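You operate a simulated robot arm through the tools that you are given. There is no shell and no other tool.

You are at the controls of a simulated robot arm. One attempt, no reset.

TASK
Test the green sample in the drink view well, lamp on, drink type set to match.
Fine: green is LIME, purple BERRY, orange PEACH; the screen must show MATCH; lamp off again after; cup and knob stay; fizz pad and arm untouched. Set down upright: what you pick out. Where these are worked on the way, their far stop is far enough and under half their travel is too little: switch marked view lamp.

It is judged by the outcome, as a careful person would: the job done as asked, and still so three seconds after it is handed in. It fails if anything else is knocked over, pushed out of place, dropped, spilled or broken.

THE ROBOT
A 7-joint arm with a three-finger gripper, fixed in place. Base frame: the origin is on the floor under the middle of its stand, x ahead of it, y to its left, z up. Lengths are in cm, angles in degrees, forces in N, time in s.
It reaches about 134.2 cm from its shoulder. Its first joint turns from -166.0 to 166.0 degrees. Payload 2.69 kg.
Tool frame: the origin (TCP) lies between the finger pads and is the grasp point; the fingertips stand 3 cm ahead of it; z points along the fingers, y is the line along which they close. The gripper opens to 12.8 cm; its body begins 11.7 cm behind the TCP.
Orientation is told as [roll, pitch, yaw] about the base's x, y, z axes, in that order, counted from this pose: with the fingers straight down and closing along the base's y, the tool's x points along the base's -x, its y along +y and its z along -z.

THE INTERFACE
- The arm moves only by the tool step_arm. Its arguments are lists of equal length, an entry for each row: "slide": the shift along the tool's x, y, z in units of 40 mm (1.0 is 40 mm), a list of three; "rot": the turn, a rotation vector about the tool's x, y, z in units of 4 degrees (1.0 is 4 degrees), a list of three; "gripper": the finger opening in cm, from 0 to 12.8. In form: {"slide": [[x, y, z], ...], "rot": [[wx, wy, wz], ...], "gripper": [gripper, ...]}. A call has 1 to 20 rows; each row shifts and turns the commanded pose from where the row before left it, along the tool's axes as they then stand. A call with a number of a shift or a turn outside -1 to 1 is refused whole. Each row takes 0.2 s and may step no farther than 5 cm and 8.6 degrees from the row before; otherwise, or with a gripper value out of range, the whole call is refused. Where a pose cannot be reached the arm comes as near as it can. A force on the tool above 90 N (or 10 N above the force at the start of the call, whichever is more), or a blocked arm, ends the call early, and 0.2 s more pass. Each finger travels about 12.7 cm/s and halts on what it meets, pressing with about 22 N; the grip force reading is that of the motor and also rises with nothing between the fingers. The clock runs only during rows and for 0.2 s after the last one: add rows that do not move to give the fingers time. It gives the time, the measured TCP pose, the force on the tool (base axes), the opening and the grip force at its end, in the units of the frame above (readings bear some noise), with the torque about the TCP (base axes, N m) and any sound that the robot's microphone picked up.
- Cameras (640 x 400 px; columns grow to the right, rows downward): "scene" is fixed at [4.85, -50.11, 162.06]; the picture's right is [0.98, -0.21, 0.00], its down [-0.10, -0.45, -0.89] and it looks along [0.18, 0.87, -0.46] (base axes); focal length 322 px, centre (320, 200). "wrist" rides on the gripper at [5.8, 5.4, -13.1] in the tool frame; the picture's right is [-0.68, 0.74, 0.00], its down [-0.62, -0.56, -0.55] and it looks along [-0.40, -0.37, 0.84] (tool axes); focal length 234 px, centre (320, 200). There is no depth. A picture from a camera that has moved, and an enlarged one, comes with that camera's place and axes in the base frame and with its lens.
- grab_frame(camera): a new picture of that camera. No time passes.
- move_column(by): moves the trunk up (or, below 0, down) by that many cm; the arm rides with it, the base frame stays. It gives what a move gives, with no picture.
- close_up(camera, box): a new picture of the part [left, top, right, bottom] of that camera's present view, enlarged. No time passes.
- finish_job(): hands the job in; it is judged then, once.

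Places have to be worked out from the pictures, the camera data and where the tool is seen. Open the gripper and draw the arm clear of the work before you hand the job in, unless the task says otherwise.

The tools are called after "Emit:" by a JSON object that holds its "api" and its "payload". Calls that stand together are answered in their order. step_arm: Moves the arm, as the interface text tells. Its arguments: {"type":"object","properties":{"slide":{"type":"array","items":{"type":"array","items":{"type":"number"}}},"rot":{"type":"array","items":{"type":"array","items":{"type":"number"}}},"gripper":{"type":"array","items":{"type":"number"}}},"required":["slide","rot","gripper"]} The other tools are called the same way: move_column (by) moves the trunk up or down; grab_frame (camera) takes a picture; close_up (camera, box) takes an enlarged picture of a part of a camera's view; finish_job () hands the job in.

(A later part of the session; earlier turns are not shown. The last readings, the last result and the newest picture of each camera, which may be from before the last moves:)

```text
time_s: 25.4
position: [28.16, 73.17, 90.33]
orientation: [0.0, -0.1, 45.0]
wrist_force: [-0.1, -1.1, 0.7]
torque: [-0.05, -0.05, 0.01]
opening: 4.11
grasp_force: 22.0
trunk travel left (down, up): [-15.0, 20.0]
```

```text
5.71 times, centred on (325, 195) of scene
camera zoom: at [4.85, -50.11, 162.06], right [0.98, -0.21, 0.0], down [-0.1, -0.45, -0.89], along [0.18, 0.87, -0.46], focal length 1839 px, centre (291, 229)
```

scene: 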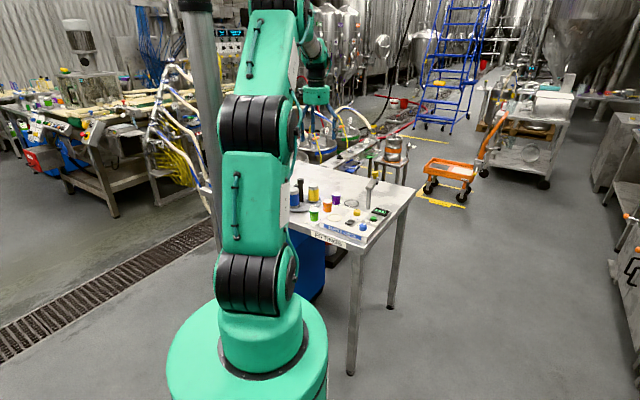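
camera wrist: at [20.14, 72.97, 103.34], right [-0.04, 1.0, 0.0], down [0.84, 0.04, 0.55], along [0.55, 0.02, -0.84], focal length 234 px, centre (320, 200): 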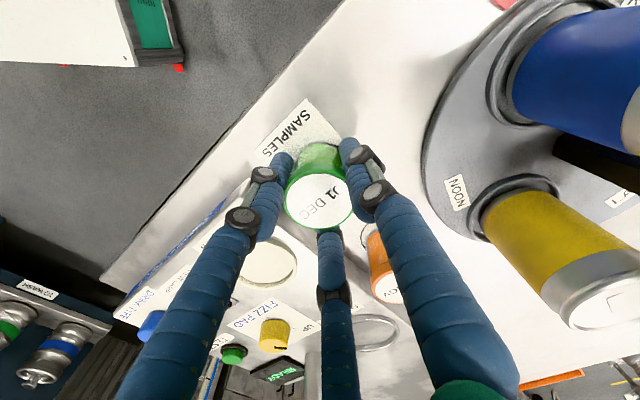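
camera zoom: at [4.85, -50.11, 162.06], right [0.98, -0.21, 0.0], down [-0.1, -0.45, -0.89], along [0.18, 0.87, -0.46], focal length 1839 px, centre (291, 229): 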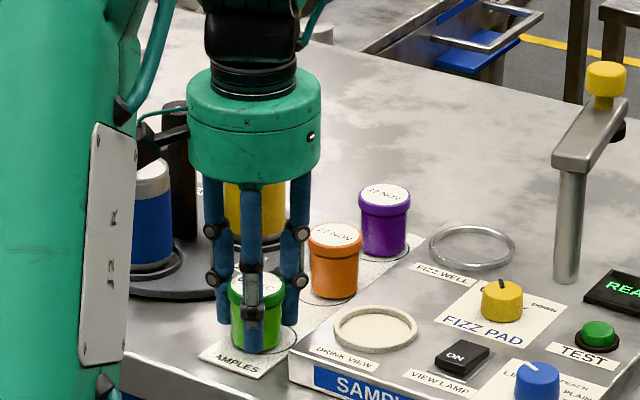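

The cup is gripped (opening 4.1, 22 N). I lift it 7 cm straight up and inspect.

Emit:
{"api": "step_arm", "payload": {"slide": [[0, 0, -0.15], [0, 0, -0.25], [0, 0, -0.35], [0, 0, -0.35], [0, 0, -0.35], [0, 0, -0.3], [0, 0, 0], [0, 0, 0]], "rot": [[0, 0, 0], [0, 0, 0], [0, 0, 0], [0, 0, 0], [0, 0, 0], [0, 0, 0], [0, 0, 0], [0, 0, 0]], "gripper": [3.2, 3.2, 3.2, 3.2, 3.2, 3.2, 3.2, 3.2]}}

Emit:
{"api": "grab_frame", "payload": {"camera": "wrist"}}

Emit:
{"api": "close_up", "payload": {"camera": "wrist", "box": [210, 170, 350, 270]}}

Emit:
{"api": "close_up", "payload": {"camera": "scene", "box": [285, 160, 365, 230]}}

```text
time_s: 27.2
position: [28.15, 73.18, 97.14]
orientation: [0.0, 0.0, 45.0]
wrist_force: [0.1, 0.8, -1.7]
torque: [0.0, 0.05, -0.01]
opening: 4.09
grasp_force: 21.5
trunk travel left (down, up): [-15.0, 20.0]
```

```text
taken
camera wrist: at [20.18, 73.03, 110.22], right [-0.04, 1.0, 0.0], down [0.84, 0.04, 0.55], along [0.55, 0.02, -0.84], focal length 234 px, centre (320, 200)
```

wrist: 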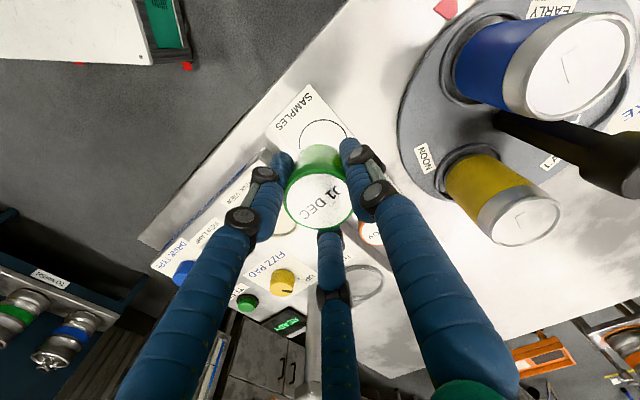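

```text
4.00 times, centred on (280, 220) of wrist
camera zoom: at [20.18, 73.03, 110.22], right [-0.04, 1.0, 0.0], down [0.84, 0.04, 0.55], along [0.55, 0.02, -0.84], focal length 937 px, centre (480, 120)
```

zoom: 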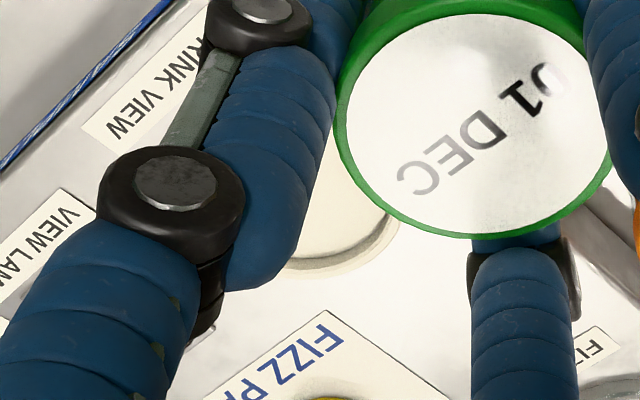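

```text
5.71 times, centred on (325, 195) of scene
camera zoom: at [4.85, -50.11, 162.06], right [0.98, -0.21, 0.0], down [-0.1, -0.45, -0.89], along [0.18, 0.87, -0.46], focal length 1839 px, centre (291, 229)
```

zoom: 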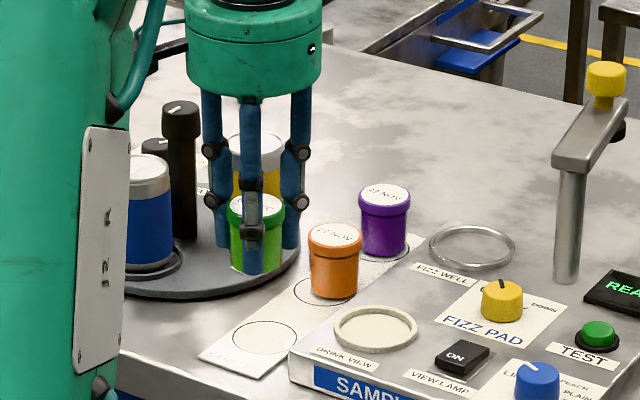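

The cup is up, upright. I carry it at this height to above the DRINK VIEW well at ≈(36.0,68.5).

Emit:
{"api": "step_arm", "payload": {"slide": [[-0.08, -0.318, 0], [-0.08, -0.318, 0], [-0.08, -0.318, 0], [-0.08, -0.318, 0], [-0.08, -0.318, 0], [-0.08, -0.318, 0], [-0.08, -0.318, 0], [0, 0, 0], [0, 0, 0]], "rot": [[0, 0, 0], [0, 0, 0], [0, 0, 0], [0, 0, 0], [0, 0, 0], [0, 0, 0], [0, 0, 0], [0, 0, 0], [0, 0, 0]], "gripper": [3.2, 3.2, 3.2, 3.2, 3.2, 3.2, 3.2, 3.2, 3.2]}}

Emit:
{"api": "grab_frame", "payload": {"camera": "wrist"}}

Emit:
{"api": "close_up", "payload": {"camera": "wrist", "box": [260, 110, 380, 230]}}

Emit:
{"api": "close_up", "payload": {"camera": "scene", "box": [310, 180, 370, 230]}}

```text
time_s: 29.2
position: [36.12, 68.49, 97.21]
orientation: [0.0, -0.1, 45.0]
wrist_force: [0.6, -0.7, -0.7]
torque: [-0.02, 0.02, -0.01]
opening: 4.1
grasp_force: 21.9
trunk travel left (down, up): [-15.0, 20.0]
```

```text
taken
camera wrist: at [28.13, 68.23, 110.23], right [-0.04, 1.0, 0.0], down [0.84, 0.04, 0.55], along [0.55, 0.02, -0.84], focal length 234 px, centre (320, 200)
```

wrist: 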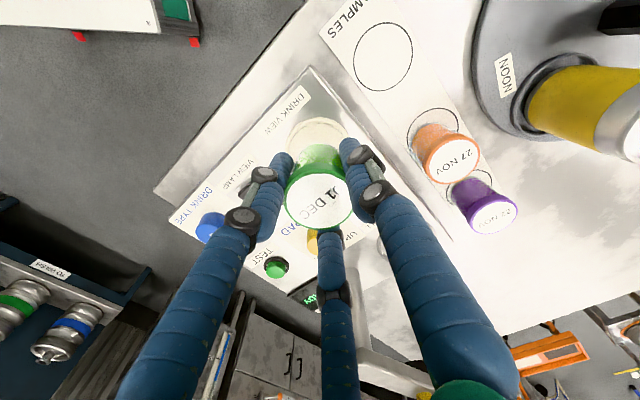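

```text
3.33 times, centred on (320, 170) of wrist
camera zoom: at [28.13, 68.23, 110.23], right [-0.04, 1.0, 0.0], down [0.84, 0.04, 0.55], along [0.55, 0.02, -0.84], focal length 781 px, centre (320, 300)
```

zoom: 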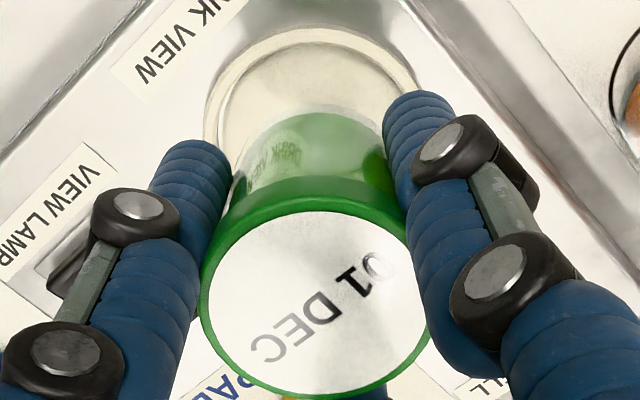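

```text
8.00 times, centred on (340, 205) of scene
camera zoom: at [4.85, -50.11, 162.06], right [0.98, -0.21, 0.0], down [-0.1, -0.45, -0.89], along [0.18, 0.87, -0.46], focal length 2575 px, centre (160, 160)
```

zoom: 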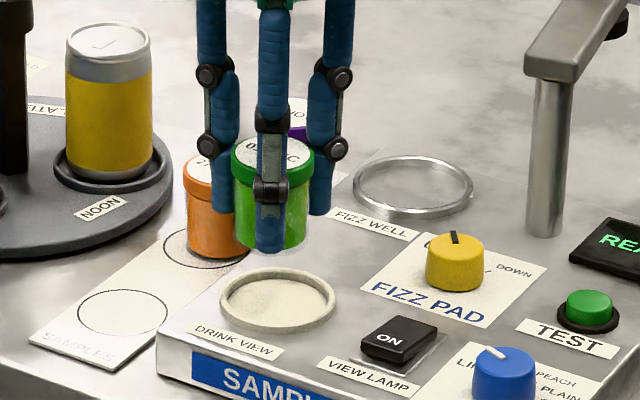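

The cup hovers over the well. I zoom both cameras to measure the residual offset accurately.

Emit:
{"api": "close_up", "payload": {"camera": "wrist", "box": [290, 114, 354, 154]}}

Emit:
{"api": "close_up", "payload": {"camera": "scene", "box": [324, 194, 364, 224]}}

```text
10.00 times, centred on (322, 134) of wrist
camera zoom: at [28.13, 68.23, 110.23], right [-0.04, 1.0, 0.0], down [0.84, 0.04, 0.55], along [0.55, 0.02, -0.84], focal length 2342 px, centre (300, 860)
```

zoom: 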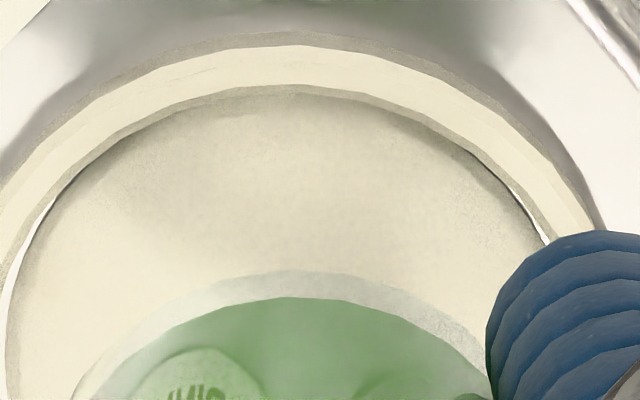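

```text
13.33 times, centred on (344, 209) of scene
camera zoom: at [4.85, -50.11, 162.06], right [0.98, -0.21, 0.0], down [-0.1, -0.45, -0.89], along [0.18, 0.87, -0.46], focal length 4291 px, centre (0, 80)
```

zoom: 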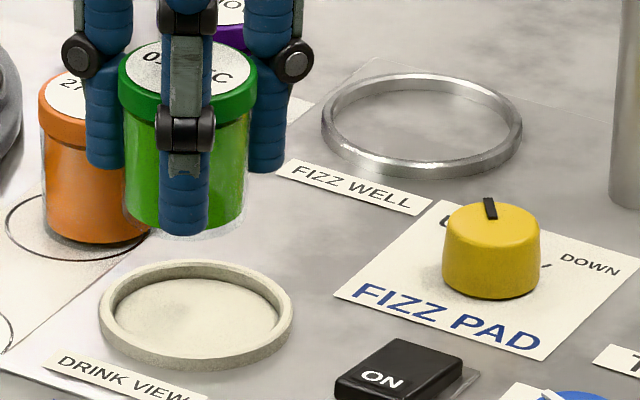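

Sideways (y) the cup is centred; in x the well is ~0.4 cm further. I correct and lower 3 cm, then check.

Emit:
{"api": "step_arm", "payload": {"slide": [[-0.069, -0.062, 0], [0, 0, 0.15], [0, 0, 0.2], [0, 0, 0.2], [0, 0, 0.15], [0, 0, 0], [0, 0, 0]], "rot": [[0, 0, 0], [0, 0, 0], [0, 0, 0], [0, 0, 0], [0, 0, 0], [0, 0, 0], [0, 0, 0]], "gripper": [3.2, 3.2, 3.2, 3.2, 3.2, 3.2, 3.2]}}

Emit:
{"api": "close_up", "payload": {"camera": "wrist", "box": [270, 110, 370, 190]}}

Emit:
{"api": "close_up", "payload": {"camera": "scene", "box": [324, 194, 364, 224]}}

```text
time_s: 30.8
position: [36.55, 68.52, 94.49]
orientation: [0.1, 0.0, 44.9]
wrist_force: [0.0, 0.6, -1.2]
torque: [0.0, -0.01, -0.01]
opening: 4.11
grasp_force: 22.1
trunk travel left (down, up): [-15.0, 20.0]
```

```text
5.00 times, centred on (320, 150) of wrist
camera zoom: at [28.54, 68.29, 107.57], right [-0.04, 1.0, 0.0], down [0.84, 0.04, 0.55], along [0.55, 0.02, -0.84], focal length 1171 px, centre (320, 450)
```

zoom: 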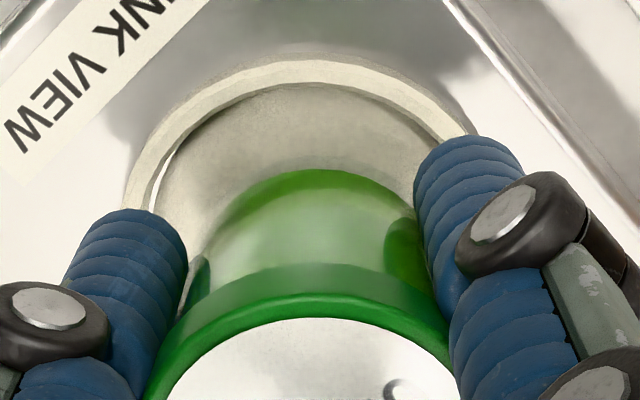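

```text
13.33 times, centred on (344, 209) of scene
camera zoom: at [4.85, -50.11, 162.06], right [0.98, -0.21, 0.0], down [-0.1, -0.45, -0.89], along [0.18, 0.87, -0.46], focal length 4291 px, centre (0, 80)
```

zoom: 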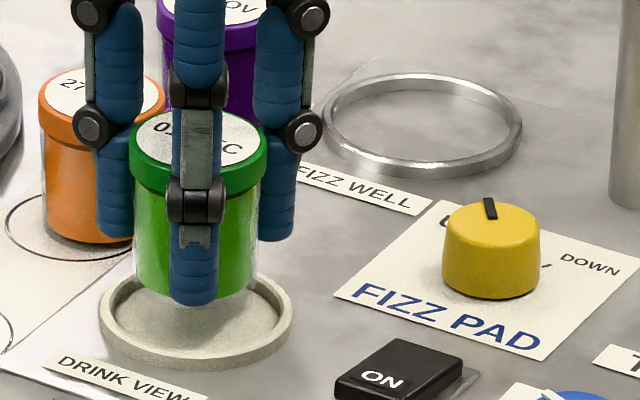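

Well aligned in both views, about 1 cm above the well floor. I lower gently in small steps and watch for contact force.

Emit:
{"api": "step_arm", "payload": {"slide": [[0, 0, 0.08], [0, 0, 0.08], [0, 0, 0], [0, 0, 0]], "rot": [[0, 0, 0], [0, 0, 0], [0, 0, 0], [0, 0, 0]], "gripper": [3.2, 3.2, 3.2, 3.2]}}

Emit:
{"api": "close_up", "payload": {"camera": "scene", "box": [324, 194, 364, 224]}}

```text
time_s: 31.8
position: [36.54, 68.63, 93.9]
orientation: [-0.1, 0.1, 45.0]
wrist_force: [0.2, -0.9, -1.0]
torque: [0.02, 0.03, -0.02]
opening: 4.07
grasp_force: 21.9
trunk travel left (down, up): [-15.0, 20.0]
```

```text
13.33 times, centred on (344, 209) of scene
camera zoom: at [4.85, -50.11, 162.06], right [0.98, -0.21, 0.0], down [-0.1, -0.45, -0.89], along [0.18, 0.87, -0.46], focal length 4291 px, centre (0, 80)
```

zoom: 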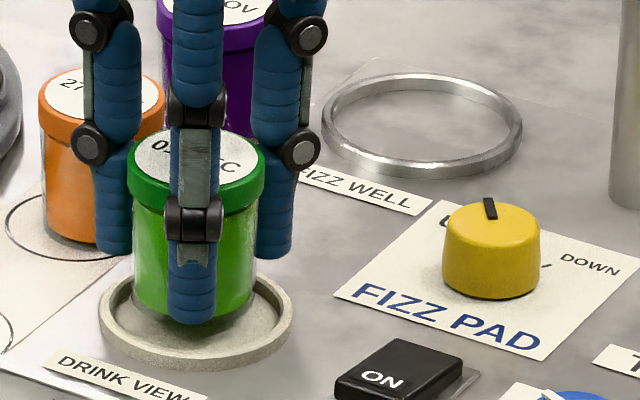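

Emit:
{"api": "step_arm", "payload": {"slide": [[0, 0, 0.04], [0, 0, 0.04], [0, 0, 0]], "rot": [[0, 0, 0], [0, 0, 0], [0, 0, 0]], "gripper": [3.2, 3.2, 3.2]}}

Emit:
{"api": "close_up", "payload": {"camera": "scene", "box": [324, 194, 364, 224]}}

```text
time_s: 32.6
position: [36.46, 68.49, 93.5]
orientation: [0.0, 0.0, 45.0]
wrist_force: [-0.1, 0.7, -1.2]
torque: [0.02, 0.0, 0.0]
opening: 4.12
grasp_force: 22.0
trunk travel left (down, up): [-15.0, 20.0]
```

```text
13.33 times, centred on (344, 209) of scene
camera zoom: at [4.85, -50.11, 162.06], right [0.98, -0.21, 0.0], down [-0.1, -0.45, -0.89], along [0.18, 0.87, -0.46], focal length 4291 px, centre (0, 80)
```

zoom: 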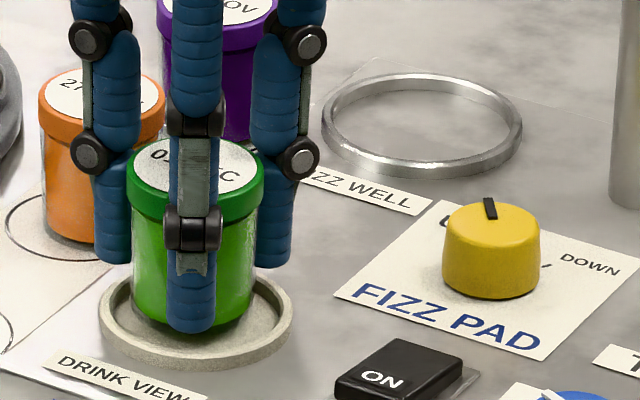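

Still no contact (−1.2 N is the cup's weight). I lower a bit more.

Emit:
{"api": "step_arm", "payload": {"slide": [[0, 0, 0.04], [0, 0, 0.03], [0, 0, 0]], "rot": [[0, 0, 0], [0, 0, 0], [0, 0, 0]], "gripper": [3.2, 3.2, 3.2]}}

Emit:
{"api": "close_up", "payload": {"camera": "scene", "box": [324, 194, 364, 224]}}

```text
time_s: 33.4
position: [36.5, 68.42, 93.13]
orientation: [0.1, 0.0, 45.0]
wrist_force: [0.3, 0.4, -1.3]
torque: [-0.01, 0.0, 0.0]
opening: 4.09
grasp_force: 21.6
trunk travel left (down, up): [-15.0, 20.0]
```

```text
13.33 times, centred on (344, 209) of scene
camera zoom: at [4.85, -50.11, 162.06], right [0.98, -0.21, 0.0], down [-0.1, -0.45, -0.89], along [0.18, 0.87, -0.46], focal length 4291 px, centre (0, 80)
```

zoom: 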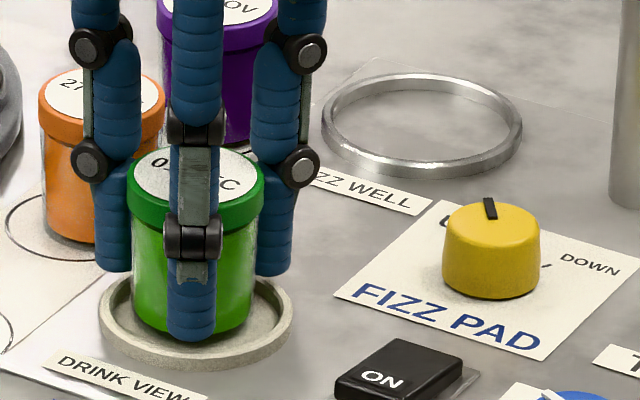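

Emit:
{"api": "step_arm", "payload": {"slide": [[0, 0, 0.03], [0, 0, 0.02], [0, 0, 0]], "rot": [[0, 0, 0], [0, 0, 0], [0, 0, 0]], "gripper": [3.2, 3.2, 3.2]}}

Emit:
{"api": "close_up", "payload": {"camera": "scene", "box": [324, 194, 364, 224]}}

Emit:
{"api": "grab_frame", "payload": {"camera": "wrist"}}

```text
time_s: 34.2
position: [36.58, 68.56, 92.99]
orientation: [0.0, 0.0, 45.0]
wrist_force: [0.1, 0.4, -0.3]
torque: [0.02, -0.01, 0.03]
opening: 4.11
grasp_force: 22.2
trunk travel left (down, up): [-15.0, 20.0]
```

```text
13.33 times, centred on (344, 209) of scene
camera zoom: at [4.85, -50.11, 162.06], right [0.98, -0.21, 0.0], down [-0.1, -0.45, -0.89], along [0.18, 0.87, -0.46], focal length 4291 px, centre (0, 80)
```

zoom: 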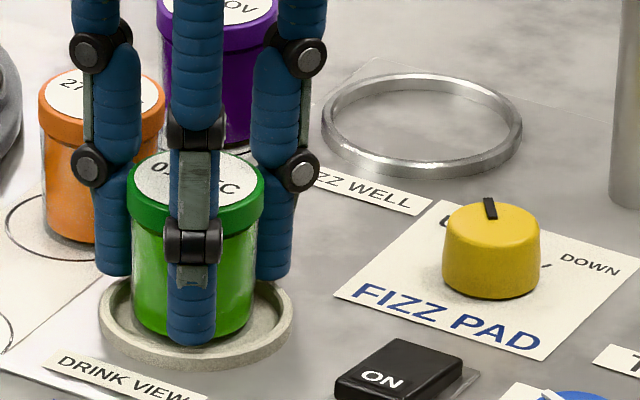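

```text
taken
camera wrist: at [28.51, 68.34, 106.07], right [-0.04, 1.0, 0.0], down [0.84, 0.04, 0.55], along [0.55, 0.02, -0.84], focal length 234 px, centre (320, 200)
```

wrist: 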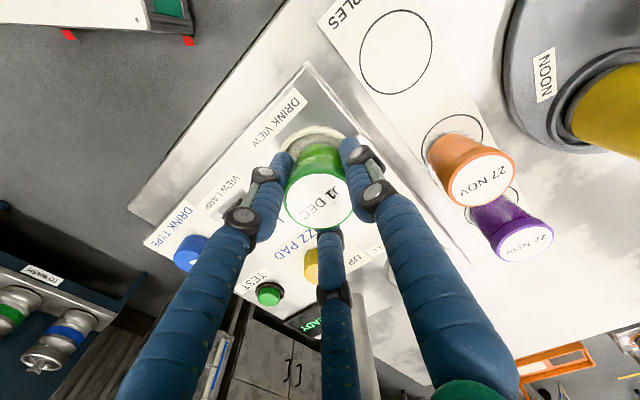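

Force changed from −1.2 to −0.3; contact may be starting. One more tiny step to confirm.

Emit:
{"api": "step_arm", "payload": {"slide": [[0, 0, 0.025], [0, 0, 0], [0, 0, 0]], "rot": [[0, 0, 0], [0, 0, 0], [0, 0, 0]], "gripper": [3.2, 3.2, 3.2]}}

Emit:
{"api": "close_up", "payload": {"camera": "scene", "box": [328, 204, 360, 224]}}

Emit:
{"api": "close_up", "payload": {"camera": "wrist", "box": [270, 110, 370, 190]}}

```text
time_s: 35.0
position: [36.46, 68.53, 92.98]
orientation: [0.1, 0.1, 45.0]
wrist_force: [1.1, -0.5, 0.5]
torque: [-0.02, -0.01, 0.0]
opening: 4.09
grasp_force: 21.8
trunk travel left (down, up): [-15.0, 20.0]
```

```text
16.00 times, centred on (344, 214) of scene
camera zoom: at [4.85, -50.11, 162.06], right [0.98, -0.21, 0.0], down [-0.1, -0.45, -0.89], along [0.18, 0.87, -0.46], focal length 5150 px, centre (-64, -24)
```

zoom: 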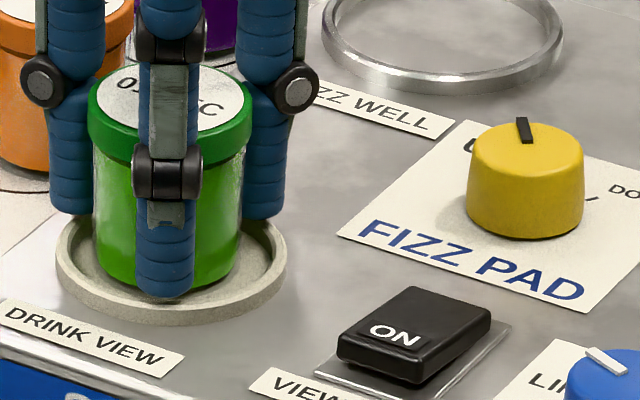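

```text
5.00 times, centred on (320, 150) of wrist
camera zoom: at [28.49, 68.31, 105.99], right [-0.04, 1.0, 0.0], down [0.84, 0.04, 0.55], along [0.55, 0.02, -0.84], focal length 1171 px, centre (320, 450)
```

zoom: 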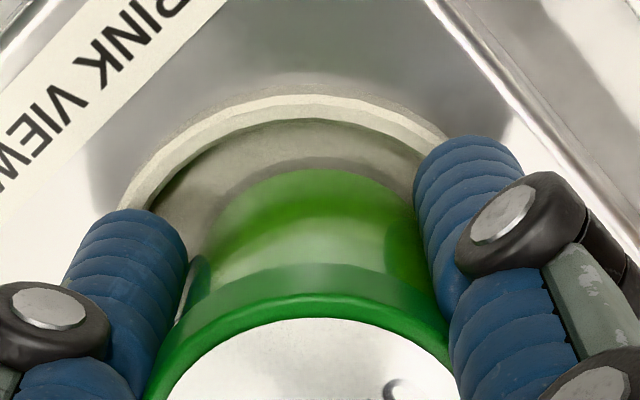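

The TCP stopped descending at 92.98 and the weight is now carried: the cup has settled in the well. I open slowly to release it, then look before rising.

Emit:
{"api": "step_arm", "payload": {"slide": [[0, 0, 0], [0, 0, 0], [0, 0, 0], [0, 0, 0], [0, 0, 0], [0, 0, 0], [0, 0, 0]], "rot": [[0, 0, 0], [0, 0, 0], [0, 0, 0], [0, 0, 0], [0, 0, 0], [0, 0, 0], [0, 0, 0]], "gripper": [3.8, 4.2, 4.6, 5.0, 5.5, 6.2, 6.5]}}

Emit:
{"api": "close_up", "payload": {"camera": "scene", "box": [328, 204, 360, 224]}}

Emit:
{"api": "close_up", "payload": {"camera": "wrist", "box": [260, 110, 380, 230]}}

```text
time_s: 36.6
position: [36.36, 68.44, 92.95]
orientation: [0.0, 0.0, 45.1]
wrist_force: [0.5, 0.4, -0.2]
torque: [0.0, -0.02, -0.02]
opening: 6.5
grasp_force: 0.0
trunk travel left (down, up): [-15.0, 20.0]
```

```text
16.00 times, centred on (344, 214) of scene
camera zoom: at [4.85, -50.11, 162.06], right [0.98, -0.21, 0.0], down [-0.1, -0.45, -0.89], along [0.18, 0.87, -0.46], focal length 5150 px, centre (-64, -24)
```

zoom: 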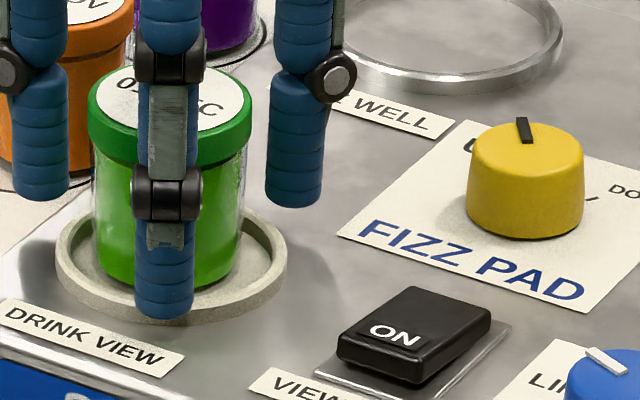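

```text
3.33 times, centred on (320, 170) of wrist
camera zoom: at [28.48, 68.31, 105.97], right [-0.04, 1.0, 0.0], down [0.84, 0.04, 0.55], along [0.55, 0.02, -0.84], focal length 781 px, centre (320, 300)
```

zoom: 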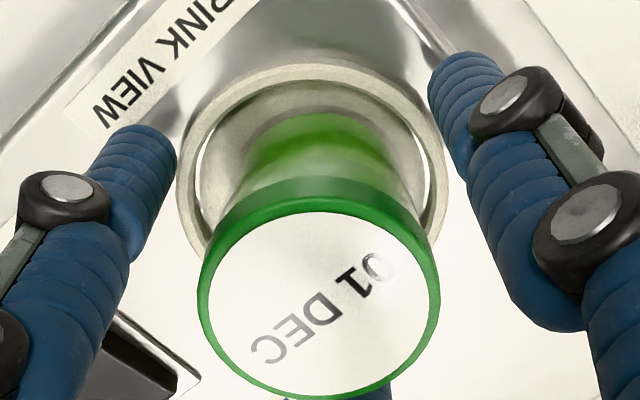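

The cup stands upright in the well, unmoved by the release. I rise straight up to clear it, then close the fingers and go above the lamp switch.

Emit:
{"api": "step_arm", "payload": {"slide": [[0, 0, -0.2], [0, 0, -0.5], [0, 0, -0.7], [0, 0, -0.8], [0, 0, -0.8], [0, 0, 0]], "rot": [[0, 0, 0], [0, 0, 0], [0, 0, 0], [0, 0, 0], [0, 0, 0], [0, 0, 0]], "gripper": [6.5, 6.5, 6.5, 6.5, 6.5, 6.5]}}

Emit:
{"api": "grab_frame", "payload": {"camera": "wrist"}}

Emit:
{"api": "close_up", "payload": {"camera": "scene", "box": [315, 190, 395, 240]}}

```text
time_s: 38.0
position: [36.45, 68.51, 105.02]
orientation: [-0.1, 0.0, 45.0]
wrist_force: [-0.1, 0.3, -0.3]
torque: [0.02, -0.03, -0.03]
opening: 6.48
grasp_force: 0.0
trunk travel left (down, up): [-15.0, 20.0]
```

```text
taken
camera wrist: at [28.5, 68.42, 118.1], right [-0.04, 1.0, 0.0], down [0.84, 0.04, 0.55], along [0.55, 0.02, -0.84], focal length 234 px, centre (320, 200)
```

wrist: 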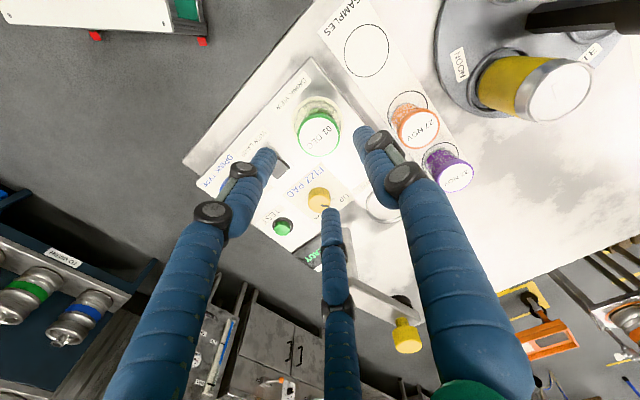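

```text
8.00 times, centred on (355, 215) of scene
camera zoom: at [4.85, -50.11, 162.06], right [0.98, -0.21, 0.0], down [-0.1, -0.45, -0.89], along [0.18, 0.87, -0.46], focal length 2575 px, centre (40, 80)
```

zoom: 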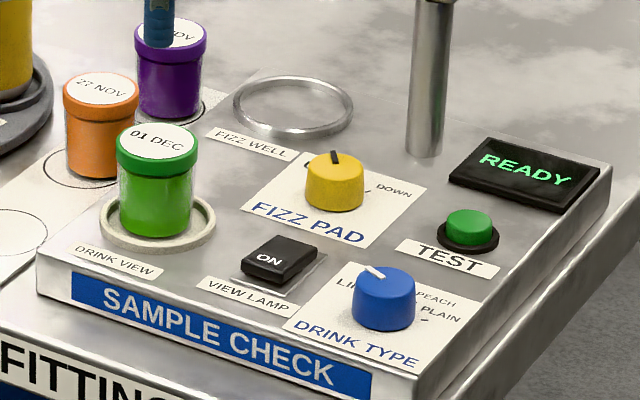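

The cup stands in the well. I move above the switch's ON end, close the fingers, and descend partway to see alignment.

Emit:
{"api": "step_arm", "payload": {"slide": [[0.117, -0.484, 0], [0.117, -0.484, 0], [0.117, -0.484, 0], [0.117, -0.484, 0], [0, 0, 0.5], [0, 0, 0.5], [0, 0, 0.3], [0, 0, 0], [0, 0, 0]], "rot": [[0, 0, 0], [0, 0, 0], [0, 0, 0], [0, 0, 0], [0, 0, 0], [0, 0, 0], [0, 0, 0], [0, 0, 0], [0, 0, 0]], "gripper": [5, 4, 3, 2, 1, 0, 0, 0, 0]}}

Emit:
{"api": "grab_frame", "payload": {"camera": "wrist"}}

Emit:
{"api": "close_up", "payload": {"camera": "wrist", "box": [240, 90, 400, 220]}}

Emit:
{"api": "close_up", "payload": {"camera": "scene", "box": [315, 170, 395, 240]}}

```text
time_s: 40.0
position: [40.61, 61.63, 99.75]
orientation: [0.0, 0.0, 45.0]
wrist_force: [-0.2, -0.5, -0.6]
torque: [0.01, -0.02, 0.01]
opening: 0.23
grasp_force: 21.5
trunk travel left (down, up): [-15.0, 20.0]
```

```text
taken
camera wrist: at [32.67, 61.43, 112.86], right [-0.04, 1.0, 0.0], down [0.84, 0.04, 0.55], along [0.55, 0.02, -0.84], focal length 234 px, centre (320, 200)
```

wrist: 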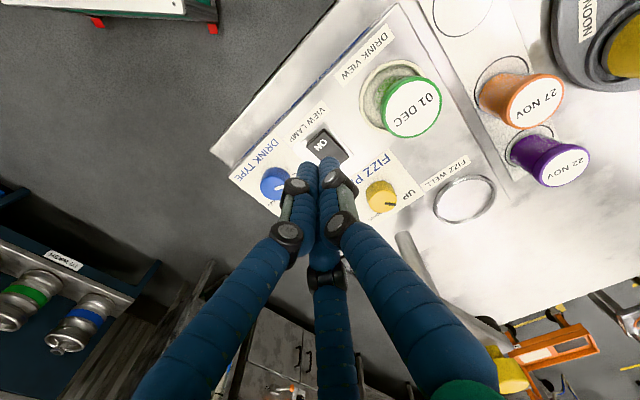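

```text
3.08 times, centred on (320, 155) of wrist
camera zoom: at [32.67, 61.43, 112.86], right [-0.04, 1.0, 0.0], down [0.84, 0.04, 0.55], along [0.55, 0.02, -0.84], focal length 720 px, centre (320, 338)
```

zoom: 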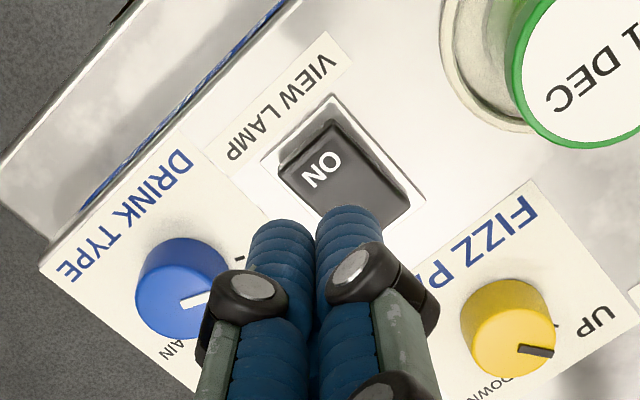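

```text
5.71 times, centred on (355, 205) of scene
camera zoom: at [4.85, -50.11, 162.06], right [0.98, -0.21, 0.0], down [-0.1, -0.45, -0.89], along [0.18, 0.87, -0.46], focal length 1839 px, centre (120, 171)
```

zoom: 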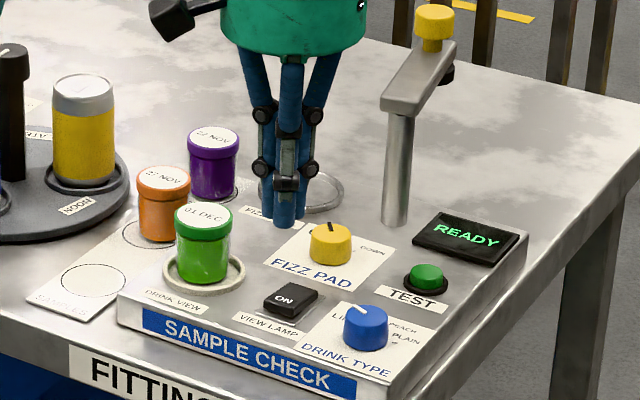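

The closed bundle is above the ON end; I shift 0.65 cm further toward the front edge so the press acts at the rocker's end, and descend to just above it.

Emit:
{"api": "step_arm", "payload": {"slide": [[0.162, -0.006, 0.2], [0, 0, 0.4], [0, 0, 0.4], [0, 0, 0.3], [0, 0, 0.1], [0, 0, 0]], "rot": [[0, 0, 0], [0, 0, 0], [0, 0, 0], [0, 0, 0], [0, 0, 0], [0, 0, 0]], "gripper": [0, 0, 0, 0, 0, 0]}}

Emit:
{"api": "close_up", "payload": {"camera": "wrist", "box": [240, 90, 400, 220]}}

Emit:
{"api": "close_up", "payload": {"camera": "scene", "box": [332, 200, 372, 230]}}

```text
time_s: 41.4
position: [40.08, 61.09, 94.16]
orientation: [0.0, -0.1, 45.0]
wrist_force: [-0.4, 0.4, 0.1]
torque: [0.02, -0.02, -0.01]
opening: 0.24
grasp_force: 22.1
trunk travel left (down, up): [-15.0, 20.0]
```

```text
3.08 times, centred on (320, 155) of wrist
camera zoom: at [32.15, 60.92, 107.17], right [-0.04, 1.0, 0.0], down [0.84, 0.04, 0.55], along [0.55, 0.02, -0.84], focal length 720 px, centre (320, 338)
```

zoom: 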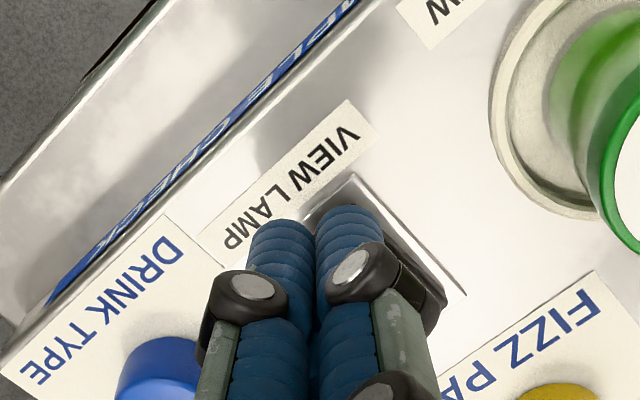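

```text
13.33 times, centred on (352, 215) of scene
camera zoom: at [4.85, -50.11, 162.06], right [0.98, -0.21, 0.0], down [-0.1, -0.45, -0.89], along [0.18, 0.87, -0.46], focal length 4291 px, centre (-107, 0)
```

zoom: 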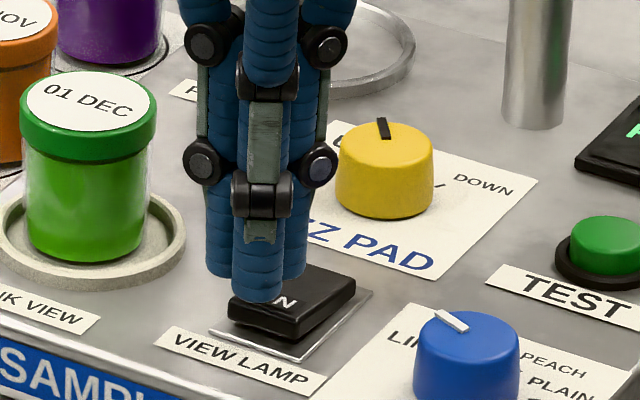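

The bundle sits over the ON end's front edge as intended. I descend in small steps watching force.

Emit:
{"api": "step_arm", "payload": {"slide": [[0, 0, 0.08], [0, 0, 0.08], [0, 0, 0.05], [0, 0, 0]], "rot": [[0, 0, 0], [0, 0, 0], [0, 0, 0], [0, 0, 0]], "gripper": [0, 0, 0, 0]}}

Emit:
{"api": "close_up", "payload": {"camera": "scene", "box": [332, 200, 372, 230]}}

```text
time_s: 42.4
position: [40.06, 61.2, 93.26]
orientation: [0.0, 0.1, 45.0]
wrist_force: [0.5, -0.2, 0.2]
torque: [0.0, -0.03, 0.02]
opening: 0.24
grasp_force: 22.1
trunk travel left (down, up): [-15.0, 20.0]
```

```text
13.33 times, centred on (352, 215) of scene
camera zoom: at [4.85, -50.11, 162.06], right [0.98, -0.21, 0.0], down [-0.1, -0.45, -0.89], along [0.18, 0.87, -0.46], focal length 4291 px, centre (-107, 0)
```

zoom: 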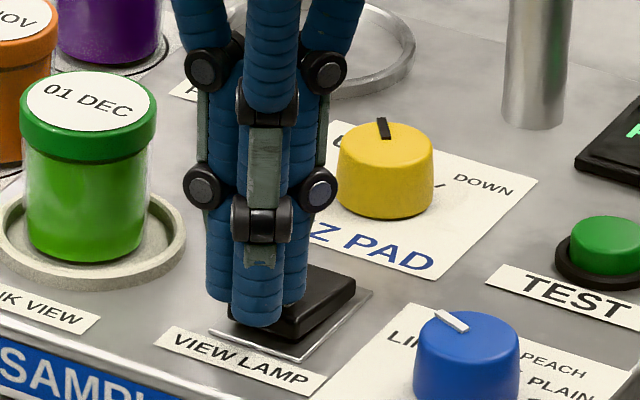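

Emit:
{"api": "step_arm", "payload": {"slide": [[0, 0, 0.05], [0, 0, 0.05], [0, 0, 0]], "rot": [[0, 0, 0], [0, 0, 0], [0, 0, 0]], "gripper": [0, 0, 0]}}

Emit:
{"api": "close_up", "payload": {"camera": "scene", "box": [332, 200, 372, 230]}}

```text
time_s: 43.2
position: [40.09, 61.17, 92.81]
orientation: [0.0, 0.0, 45.0]
wrist_force: [0.4, -0.3, 0.3]
torque: [-0.01, 0.0, -0.02]
opening: 0.2
grasp_force: 22.4
trunk travel left (down, up): [-15.0, 20.0]
```

```text
13.33 times, centred on (352, 215) of scene
camera zoom: at [4.85, -50.11, 162.06], right [0.98, -0.21, 0.0], down [-0.1, -0.45, -0.89], along [0.18, 0.87, -0.46], focal length 4291 px, centre (-107, 0)
```

zoom: 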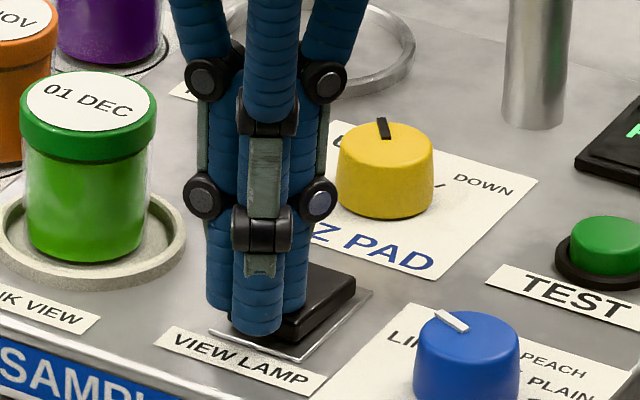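

No contact yet at fingertip z≈89.8; I check the wrist view to see the bundle relative to the rocker.

Emit:
{"api": "close_up", "payload": {"camera": "wrist", "box": [270, 130, 370, 210]}}

Emit:
{"api": "close_up", "payload": {"camera": "scene", "box": [340, 212, 364, 228]}}

```text
5.00 times, centred on (320, 170) of wrist
camera zoom: at [32.22, 60.99, 105.89], right [-0.04, 1.0, 0.0], down [0.84, 0.04, 0.55], along [0.55, 0.02, -0.84], focal length 1171 px, centre (320, 350)
```

zoom: 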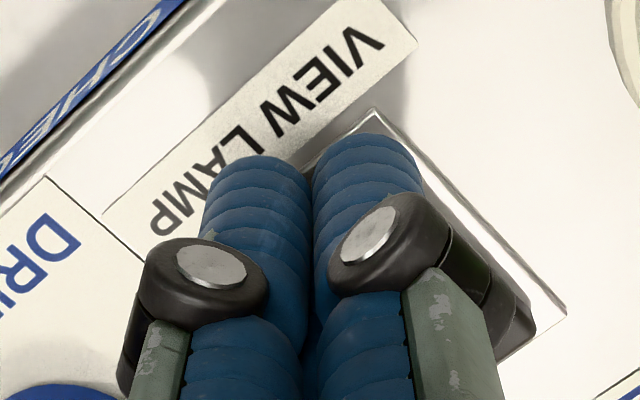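

```text
16.00 times, centred on (352, 220) of scene
camera zoom: at [4.85, -50.11, 162.06], right [0.98, -0.21, 0.0], down [-0.1, -0.45, -0.89], along [0.18, 0.87, -0.46], focal length 5150 px, centre (-192, -120)
```

zoom: 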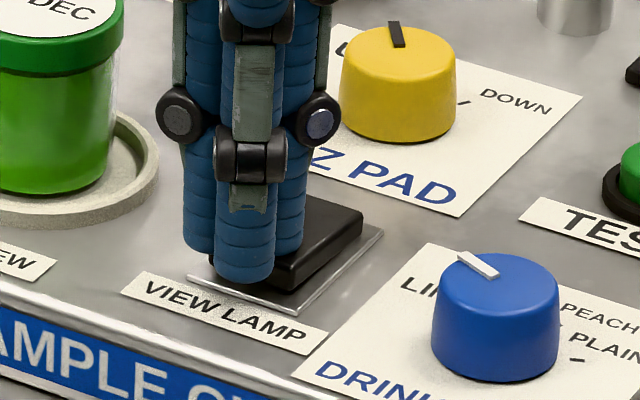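

No force yet; the bundle's axis is ~2.3 cm in front of the pivot, a bit too far forward. I rise 0.8 cm, shift 0.5 cm back toward the rocker, and descend again.

Emit:
{"api": "step_arm", "payload": {"slide": [[0, 0, -0.2], [-0.125, 0, 0], [0, 0, 0.1], [0, 0, 0.05], [0, 0, 0.05], [0, 0, 0]], "rot": [[0, 0, 0], [0, 0, 0], [0, 0, 0], [0, 0, 0], [0, 0, 0], [0, 0, 0]], "gripper": [0, 0, 0, 0, 0, 0]}}

Emit:
{"api": "close_up", "payload": {"camera": "scene", "box": [340, 212, 364, 228]}}

```text
time_s: 44.6
position: [40.45, 61.45, 92.77]
orientation: [0.0, 0.0, 45.0]
wrist_force: [-0.9, 0.2, 0.6]
torque: [0.03, 0.0, 0.01]
opening: 0.2
grasp_force: 31.8
trunk travel left (down, up): [-15.0, 20.0]
```

```text
16.00 times, centred on (352, 220) of scene
camera zoom: at [4.85, -50.11, 162.06], right [0.98, -0.21, 0.0], down [-0.1, -0.45, -0.89], along [0.18, 0.87, -0.46], focal length 5150 px, centre (-192, -120)
```

zoom: 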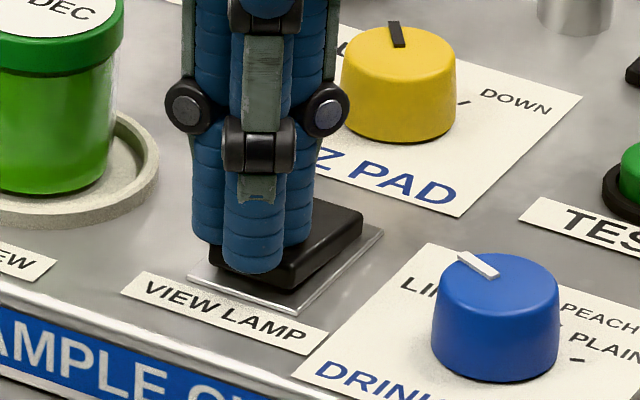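

Emit:
{"api": "step_arm", "payload": {"slide": [[0, 0, 0.05], [0, 0, 0.05], [0, 0, 0]], "rot": [[0, 0, 0], [0, 0, 0], [0, 0, 0]], "gripper": [0, 0, 0]}}

Emit:
{"api": "close_up", "payload": {"camera": "scene", "box": [340, 212, 364, 228]}}

```text
time_s: 45.4
position: [40.47, 61.59, 92.58]
orientation: [0.0, -0.1, 45.0]
wrist_force: [-1.6, -7.8, 18.2]
torque: [-0.05, -0.22, -0.12]
opening: 0.2
grasp_force: 30.9
trunk travel left (down, up): [-15.0, 20.0]
```

```text
16.00 times, centred on (352, 220) of scene
camera zoom: at [4.85, -50.11, 162.06], right [0.98, -0.21, 0.0], down [-0.1, -0.45, -0.89], along [0.18, 0.87, -0.46], focal length 5150 px, centre (-192, -120)
```

zoom: 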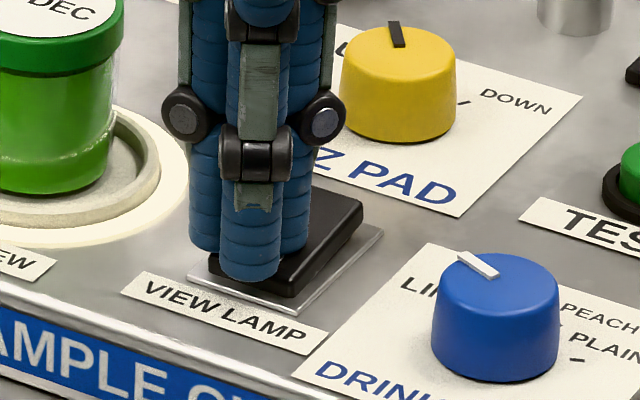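

The well glows: the lamp is on and the rocker is against its stop (18 N). I back off straight up and confirm it stays on.

Emit:
{"api": "step_arm", "payload": {"slide": [[0, 0, -0.1], [0, 0, -0.3], [0, 0, -0.5], [0, 0, -0.7], [0, 0, -0.7], [0, 0, 0]], "rot": [[0, 0, 0], [0, 0, 0], [0, 0, 0], [0, 0, 0], [0, 0, 0], [0, 0, 0]], "gripper": [0, 0, 0, 0, 0, 0]}}

Emit:
{"api": "grab_frame", "payload": {"camera": "wrist"}}

Emit:
{"api": "close_up", "payload": {"camera": "scene", "box": [325, 195, 397, 240]}}

```text
time_s: 46.8
position: [40.59, 61.35, 101.75]
orientation: [0.0, 0.0, 44.9]
wrist_force: [-0.1, 0.1, -0.2]
torque: [0.03, -0.01, -0.03]
opening: 0.19
grasp_force: 31.7
trunk travel left (down, up): [-15.0, 20.0]
```

```text
taken
camera wrist: at [32.54, 61.18, 114.81], right [-0.04, 1.0, 0.0], down [0.84, 0.04, 0.55], along [0.55, 0.02, -0.84], focal length 234 px, centre (320, 200)
```

wrist: 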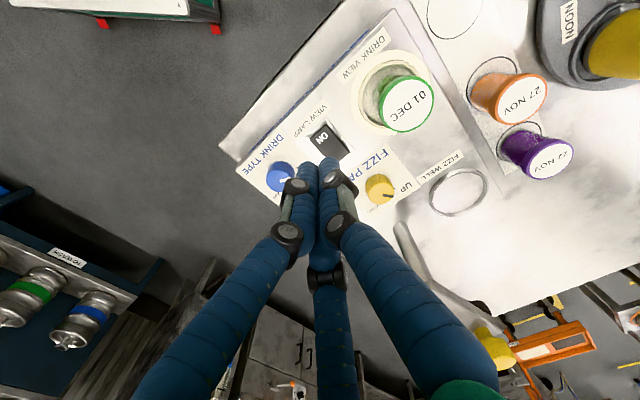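

```text
8.89 times, centred on (361, 218) of scene
camera zoom: at [4.85, -50.11, 162.06], right [0.98, -0.21, 0.0], down [-0.1, -0.45, -0.89], along [0.18, 0.87, -0.46], focal length 2861 px, centre (-44, 44)
```

zoom: 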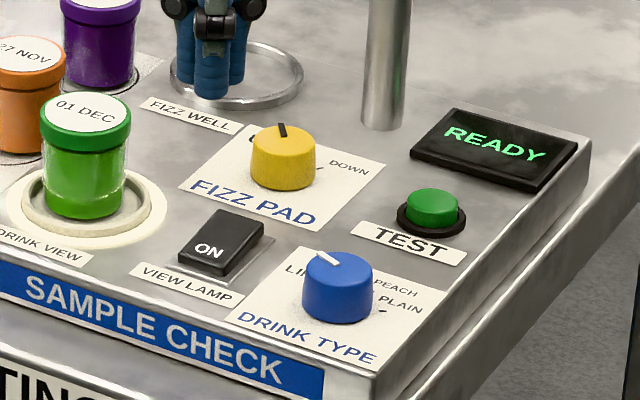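

The lamp stays on with the ON end down. Next I move over TEST at ≈(52.8,63.6).

Emit:
{"api": "step_arm", "payload": {"slide": [[-0.511, -0.352, 0], [-0.511, -0.352, 0], [-0.511, -0.352, 0], [-0.511, -0.352, 0], [-0.511, -0.352, 0], [0, 0, 0], [0, 0, 0]], "rot": [[0, 0, 0], [0, 0, 0], [0, 0, 0], [0, 0, 0], [0, 0, 0], [0, 0, 0], [0, 0, 0]], "gripper": [0, 0, 0, 0, 0, 0, 0]}}

Emit:
{"api": "grab_frame", "payload": {"camera": "wrist"}}

Emit:
{"api": "close_up", "payload": {"camera": "wrist", "box": [260, 90, 380, 190]}}

Emit:
{"api": "close_up", "payload": {"camera": "scene", "box": [330, 170, 410, 240]}}

```text
time_s: 48.4
position: [52.74, 63.77, 101.82]
orientation: [0.0, 0.0, 45.0]
wrist_force: [-0.2, 0.4, -0.1]
torque: [-0.03, -0.02, -0.02]
opening: 0.21
grasp_force: 31.4
trunk travel left (down, up): [-15.0, 20.0]
```

```text
taken
camera wrist: at [44.78, 63.63, 114.71], right [-0.04, 1.0, 0.0], down [0.84, 0.04, 0.55], along [0.55, 0.02, -0.84], focal length 234 px, centre (320, 200)
```

wrist: 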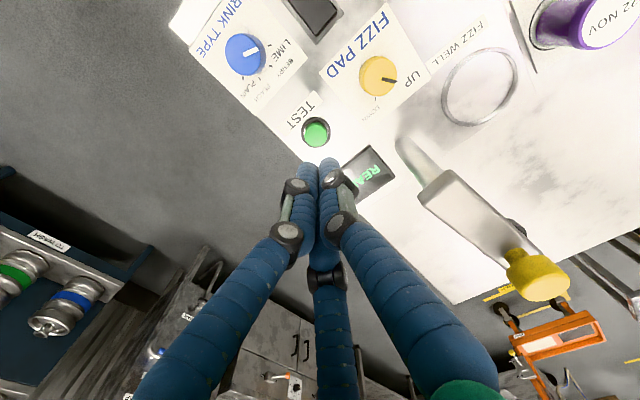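

```text
4.00 times, centred on (320, 140) of wrist
camera zoom: at [44.78, 63.63, 114.71], right [-0.04, 1.0, 0.0], down [0.84, 0.04, 0.55], along [0.55, 0.02, -0.84], focal length 937 px, centre (320, 440)
```

zoom: 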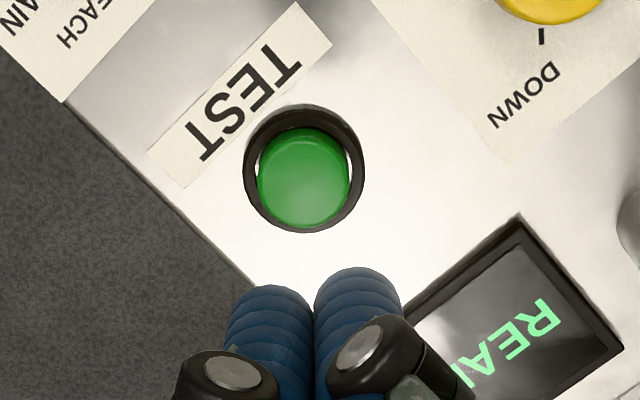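

```text
5.71 times, centred on (370, 205) of scene
camera zoom: at [4.85, -50.11, 162.06], right [0.98, -0.21, 0.0], down [-0.1, -0.45, -0.89], along [0.18, 0.87, -0.46], focal length 1839 px, centre (34, 171)
```

zoom: 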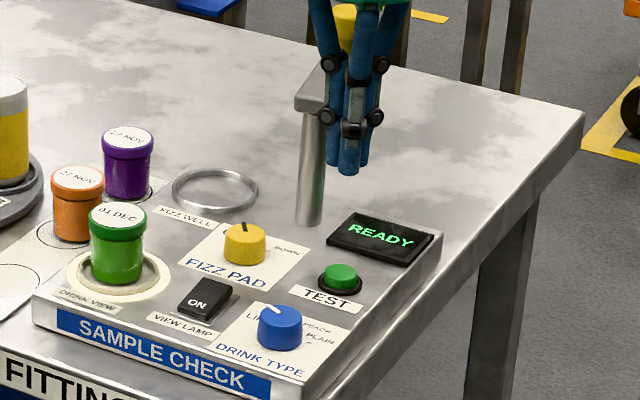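

TEST is about 0.4 cm toward −y of the axis. I correct and descend to just above the button.

Emit:
{"api": "step_arm", "payload": {"slide": [[0.07, -0.07, 0.2], [0, 0, 0.5], [0, 0, 0.5], [0, 0, 0.4], [0, 0, 0.3], [0, 0, 0.1], [0, 0, 0]], "rot": [[0, 0, 0], [0, 0, 0], [0, 0, 0], [0, 0, 0], [0, 0, 0], [0, 0, 0], [0, 0, 0]], "gripper": [0, 0, 0, 0, 0, 0, 0]}}

Emit:
{"api": "close_up", "payload": {"camera": "wrist", "box": [260, 110, 380, 210]}}

Emit:
{"api": "close_up", "payload": {"camera": "scene", "box": [356, 195, 404, 228]}}

```text
time_s: 50.0
position: [52.74, 63.3, 93.77]
orientation: [0.0, 0.0, 44.9]
wrist_force: [0.5, -0.5, 1.1]
torque: [-0.04, 0.03, 0.02]
opening: 0.2
grasp_force: 31.1
trunk travel left (down, up): [-15.0, 20.0]
```

```text
4.00 times, centred on (320, 160) of wrist
camera zoom: at [44.77, 63.2, 106.72], right [-0.04, 1.0, 0.0], down [0.84, 0.04, 0.55], along [0.55, 0.02, -0.84], focal length 937 px, centre (320, 360)
```

zoom: 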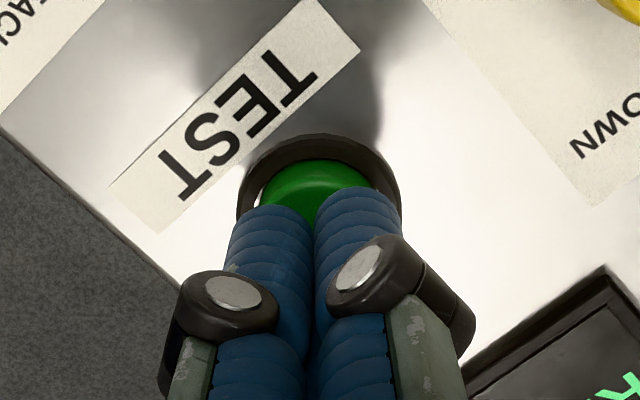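

```text
12.12 times, centred on (380, 212) of scene
camera zoom: at [4.85, -50.11, 162.06], right [0.98, -0.21, 0.0], down [-0.1, -0.45, -0.89], along [0.18, 0.87, -0.46], focal length 3901 px, centre (-407, 61)
```

zoom: 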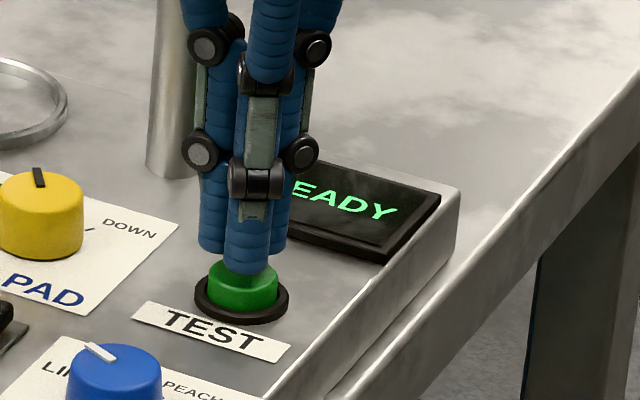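

The bundle is centred on the button, nearly touching. I press down in small steps.

Emit:
{"api": "step_arm", "payload": {"slide": [[0, 0, 0.06], [0, 0, 0.06], [0, 0, 0]], "rot": [[0, 0, 0], [0, 0, 0], [0, 0, 0]], "gripper": [0, 0, 0]}}

Emit:
{"api": "close_up", "payload": {"camera": "scene", "box": [356, 195, 404, 228]}}

```text
time_s: 50.8
position: [52.69, 63.52, 93.17]
orientation: [0.0, 0.1, 45.0]
wrist_force: [-0.5, 1.0, 0.2]
torque: [0.02, 0.0, 0.0]
opening: 0.21
grasp_force: 31.8
trunk travel left (down, up): [-15.0, 20.0]
```

```text
12.12 times, centred on (380, 212) of scene
camera zoom: at [4.85, -50.11, 162.06], right [0.98, -0.21, 0.0], down [-0.1, -0.45, -0.89], along [0.18, 0.87, -0.46], focal length 3901 px, centre (-407, 61)
```

zoom: 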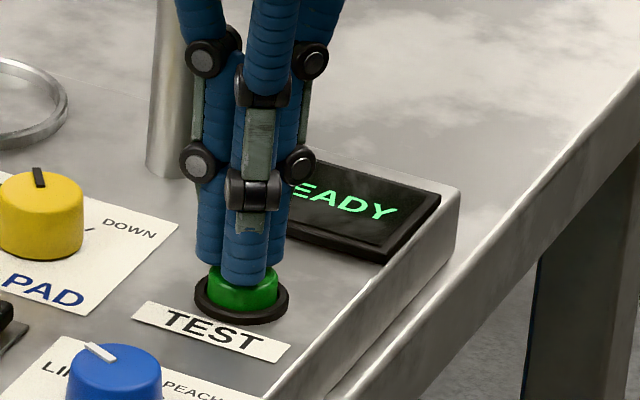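

Emit:
{"api": "step_arm", "payload": {"slide": [[0, 0, 0.05], [0, 0, 0.05], [0, 0, 0]], "rot": [[0, 0, 0], [0, 0, 0], [0, 0, 0]], "gripper": [0, 0, 0]}}

Emit:
{"api": "close_up", "payload": {"camera": "scene", "box": [356, 195, 404, 228]}}

```text
time_s: 51.6
position: [52.68, 63.45, 92.76]
orientation: [0.0, 0.0, 45.0]
wrist_force: [0.1, 0.7, 1.6]
torque: [-0.02, -0.03, 0.02]
opening: 0.2
grasp_force: 31.0
trunk travel left (down, up): [-15.0, 20.0]
```

```text
12.12 times, centred on (380, 212) of scene
camera zoom: at [4.85, -50.11, 162.06], right [0.98, -0.21, 0.0], down [-0.1, -0.45, -0.89], along [0.18, 0.87, -0.46], focal length 3901 px, centre (-407, 61)
```

zoom: 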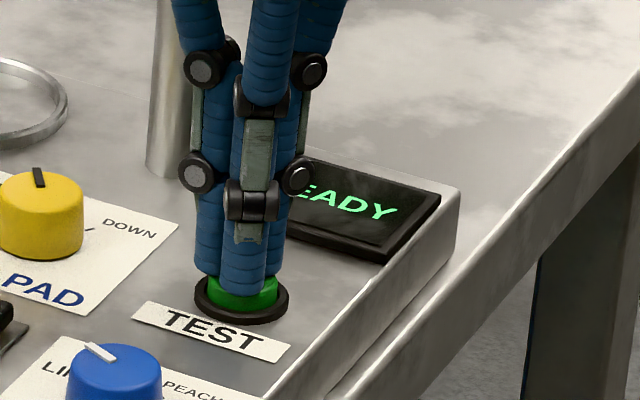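

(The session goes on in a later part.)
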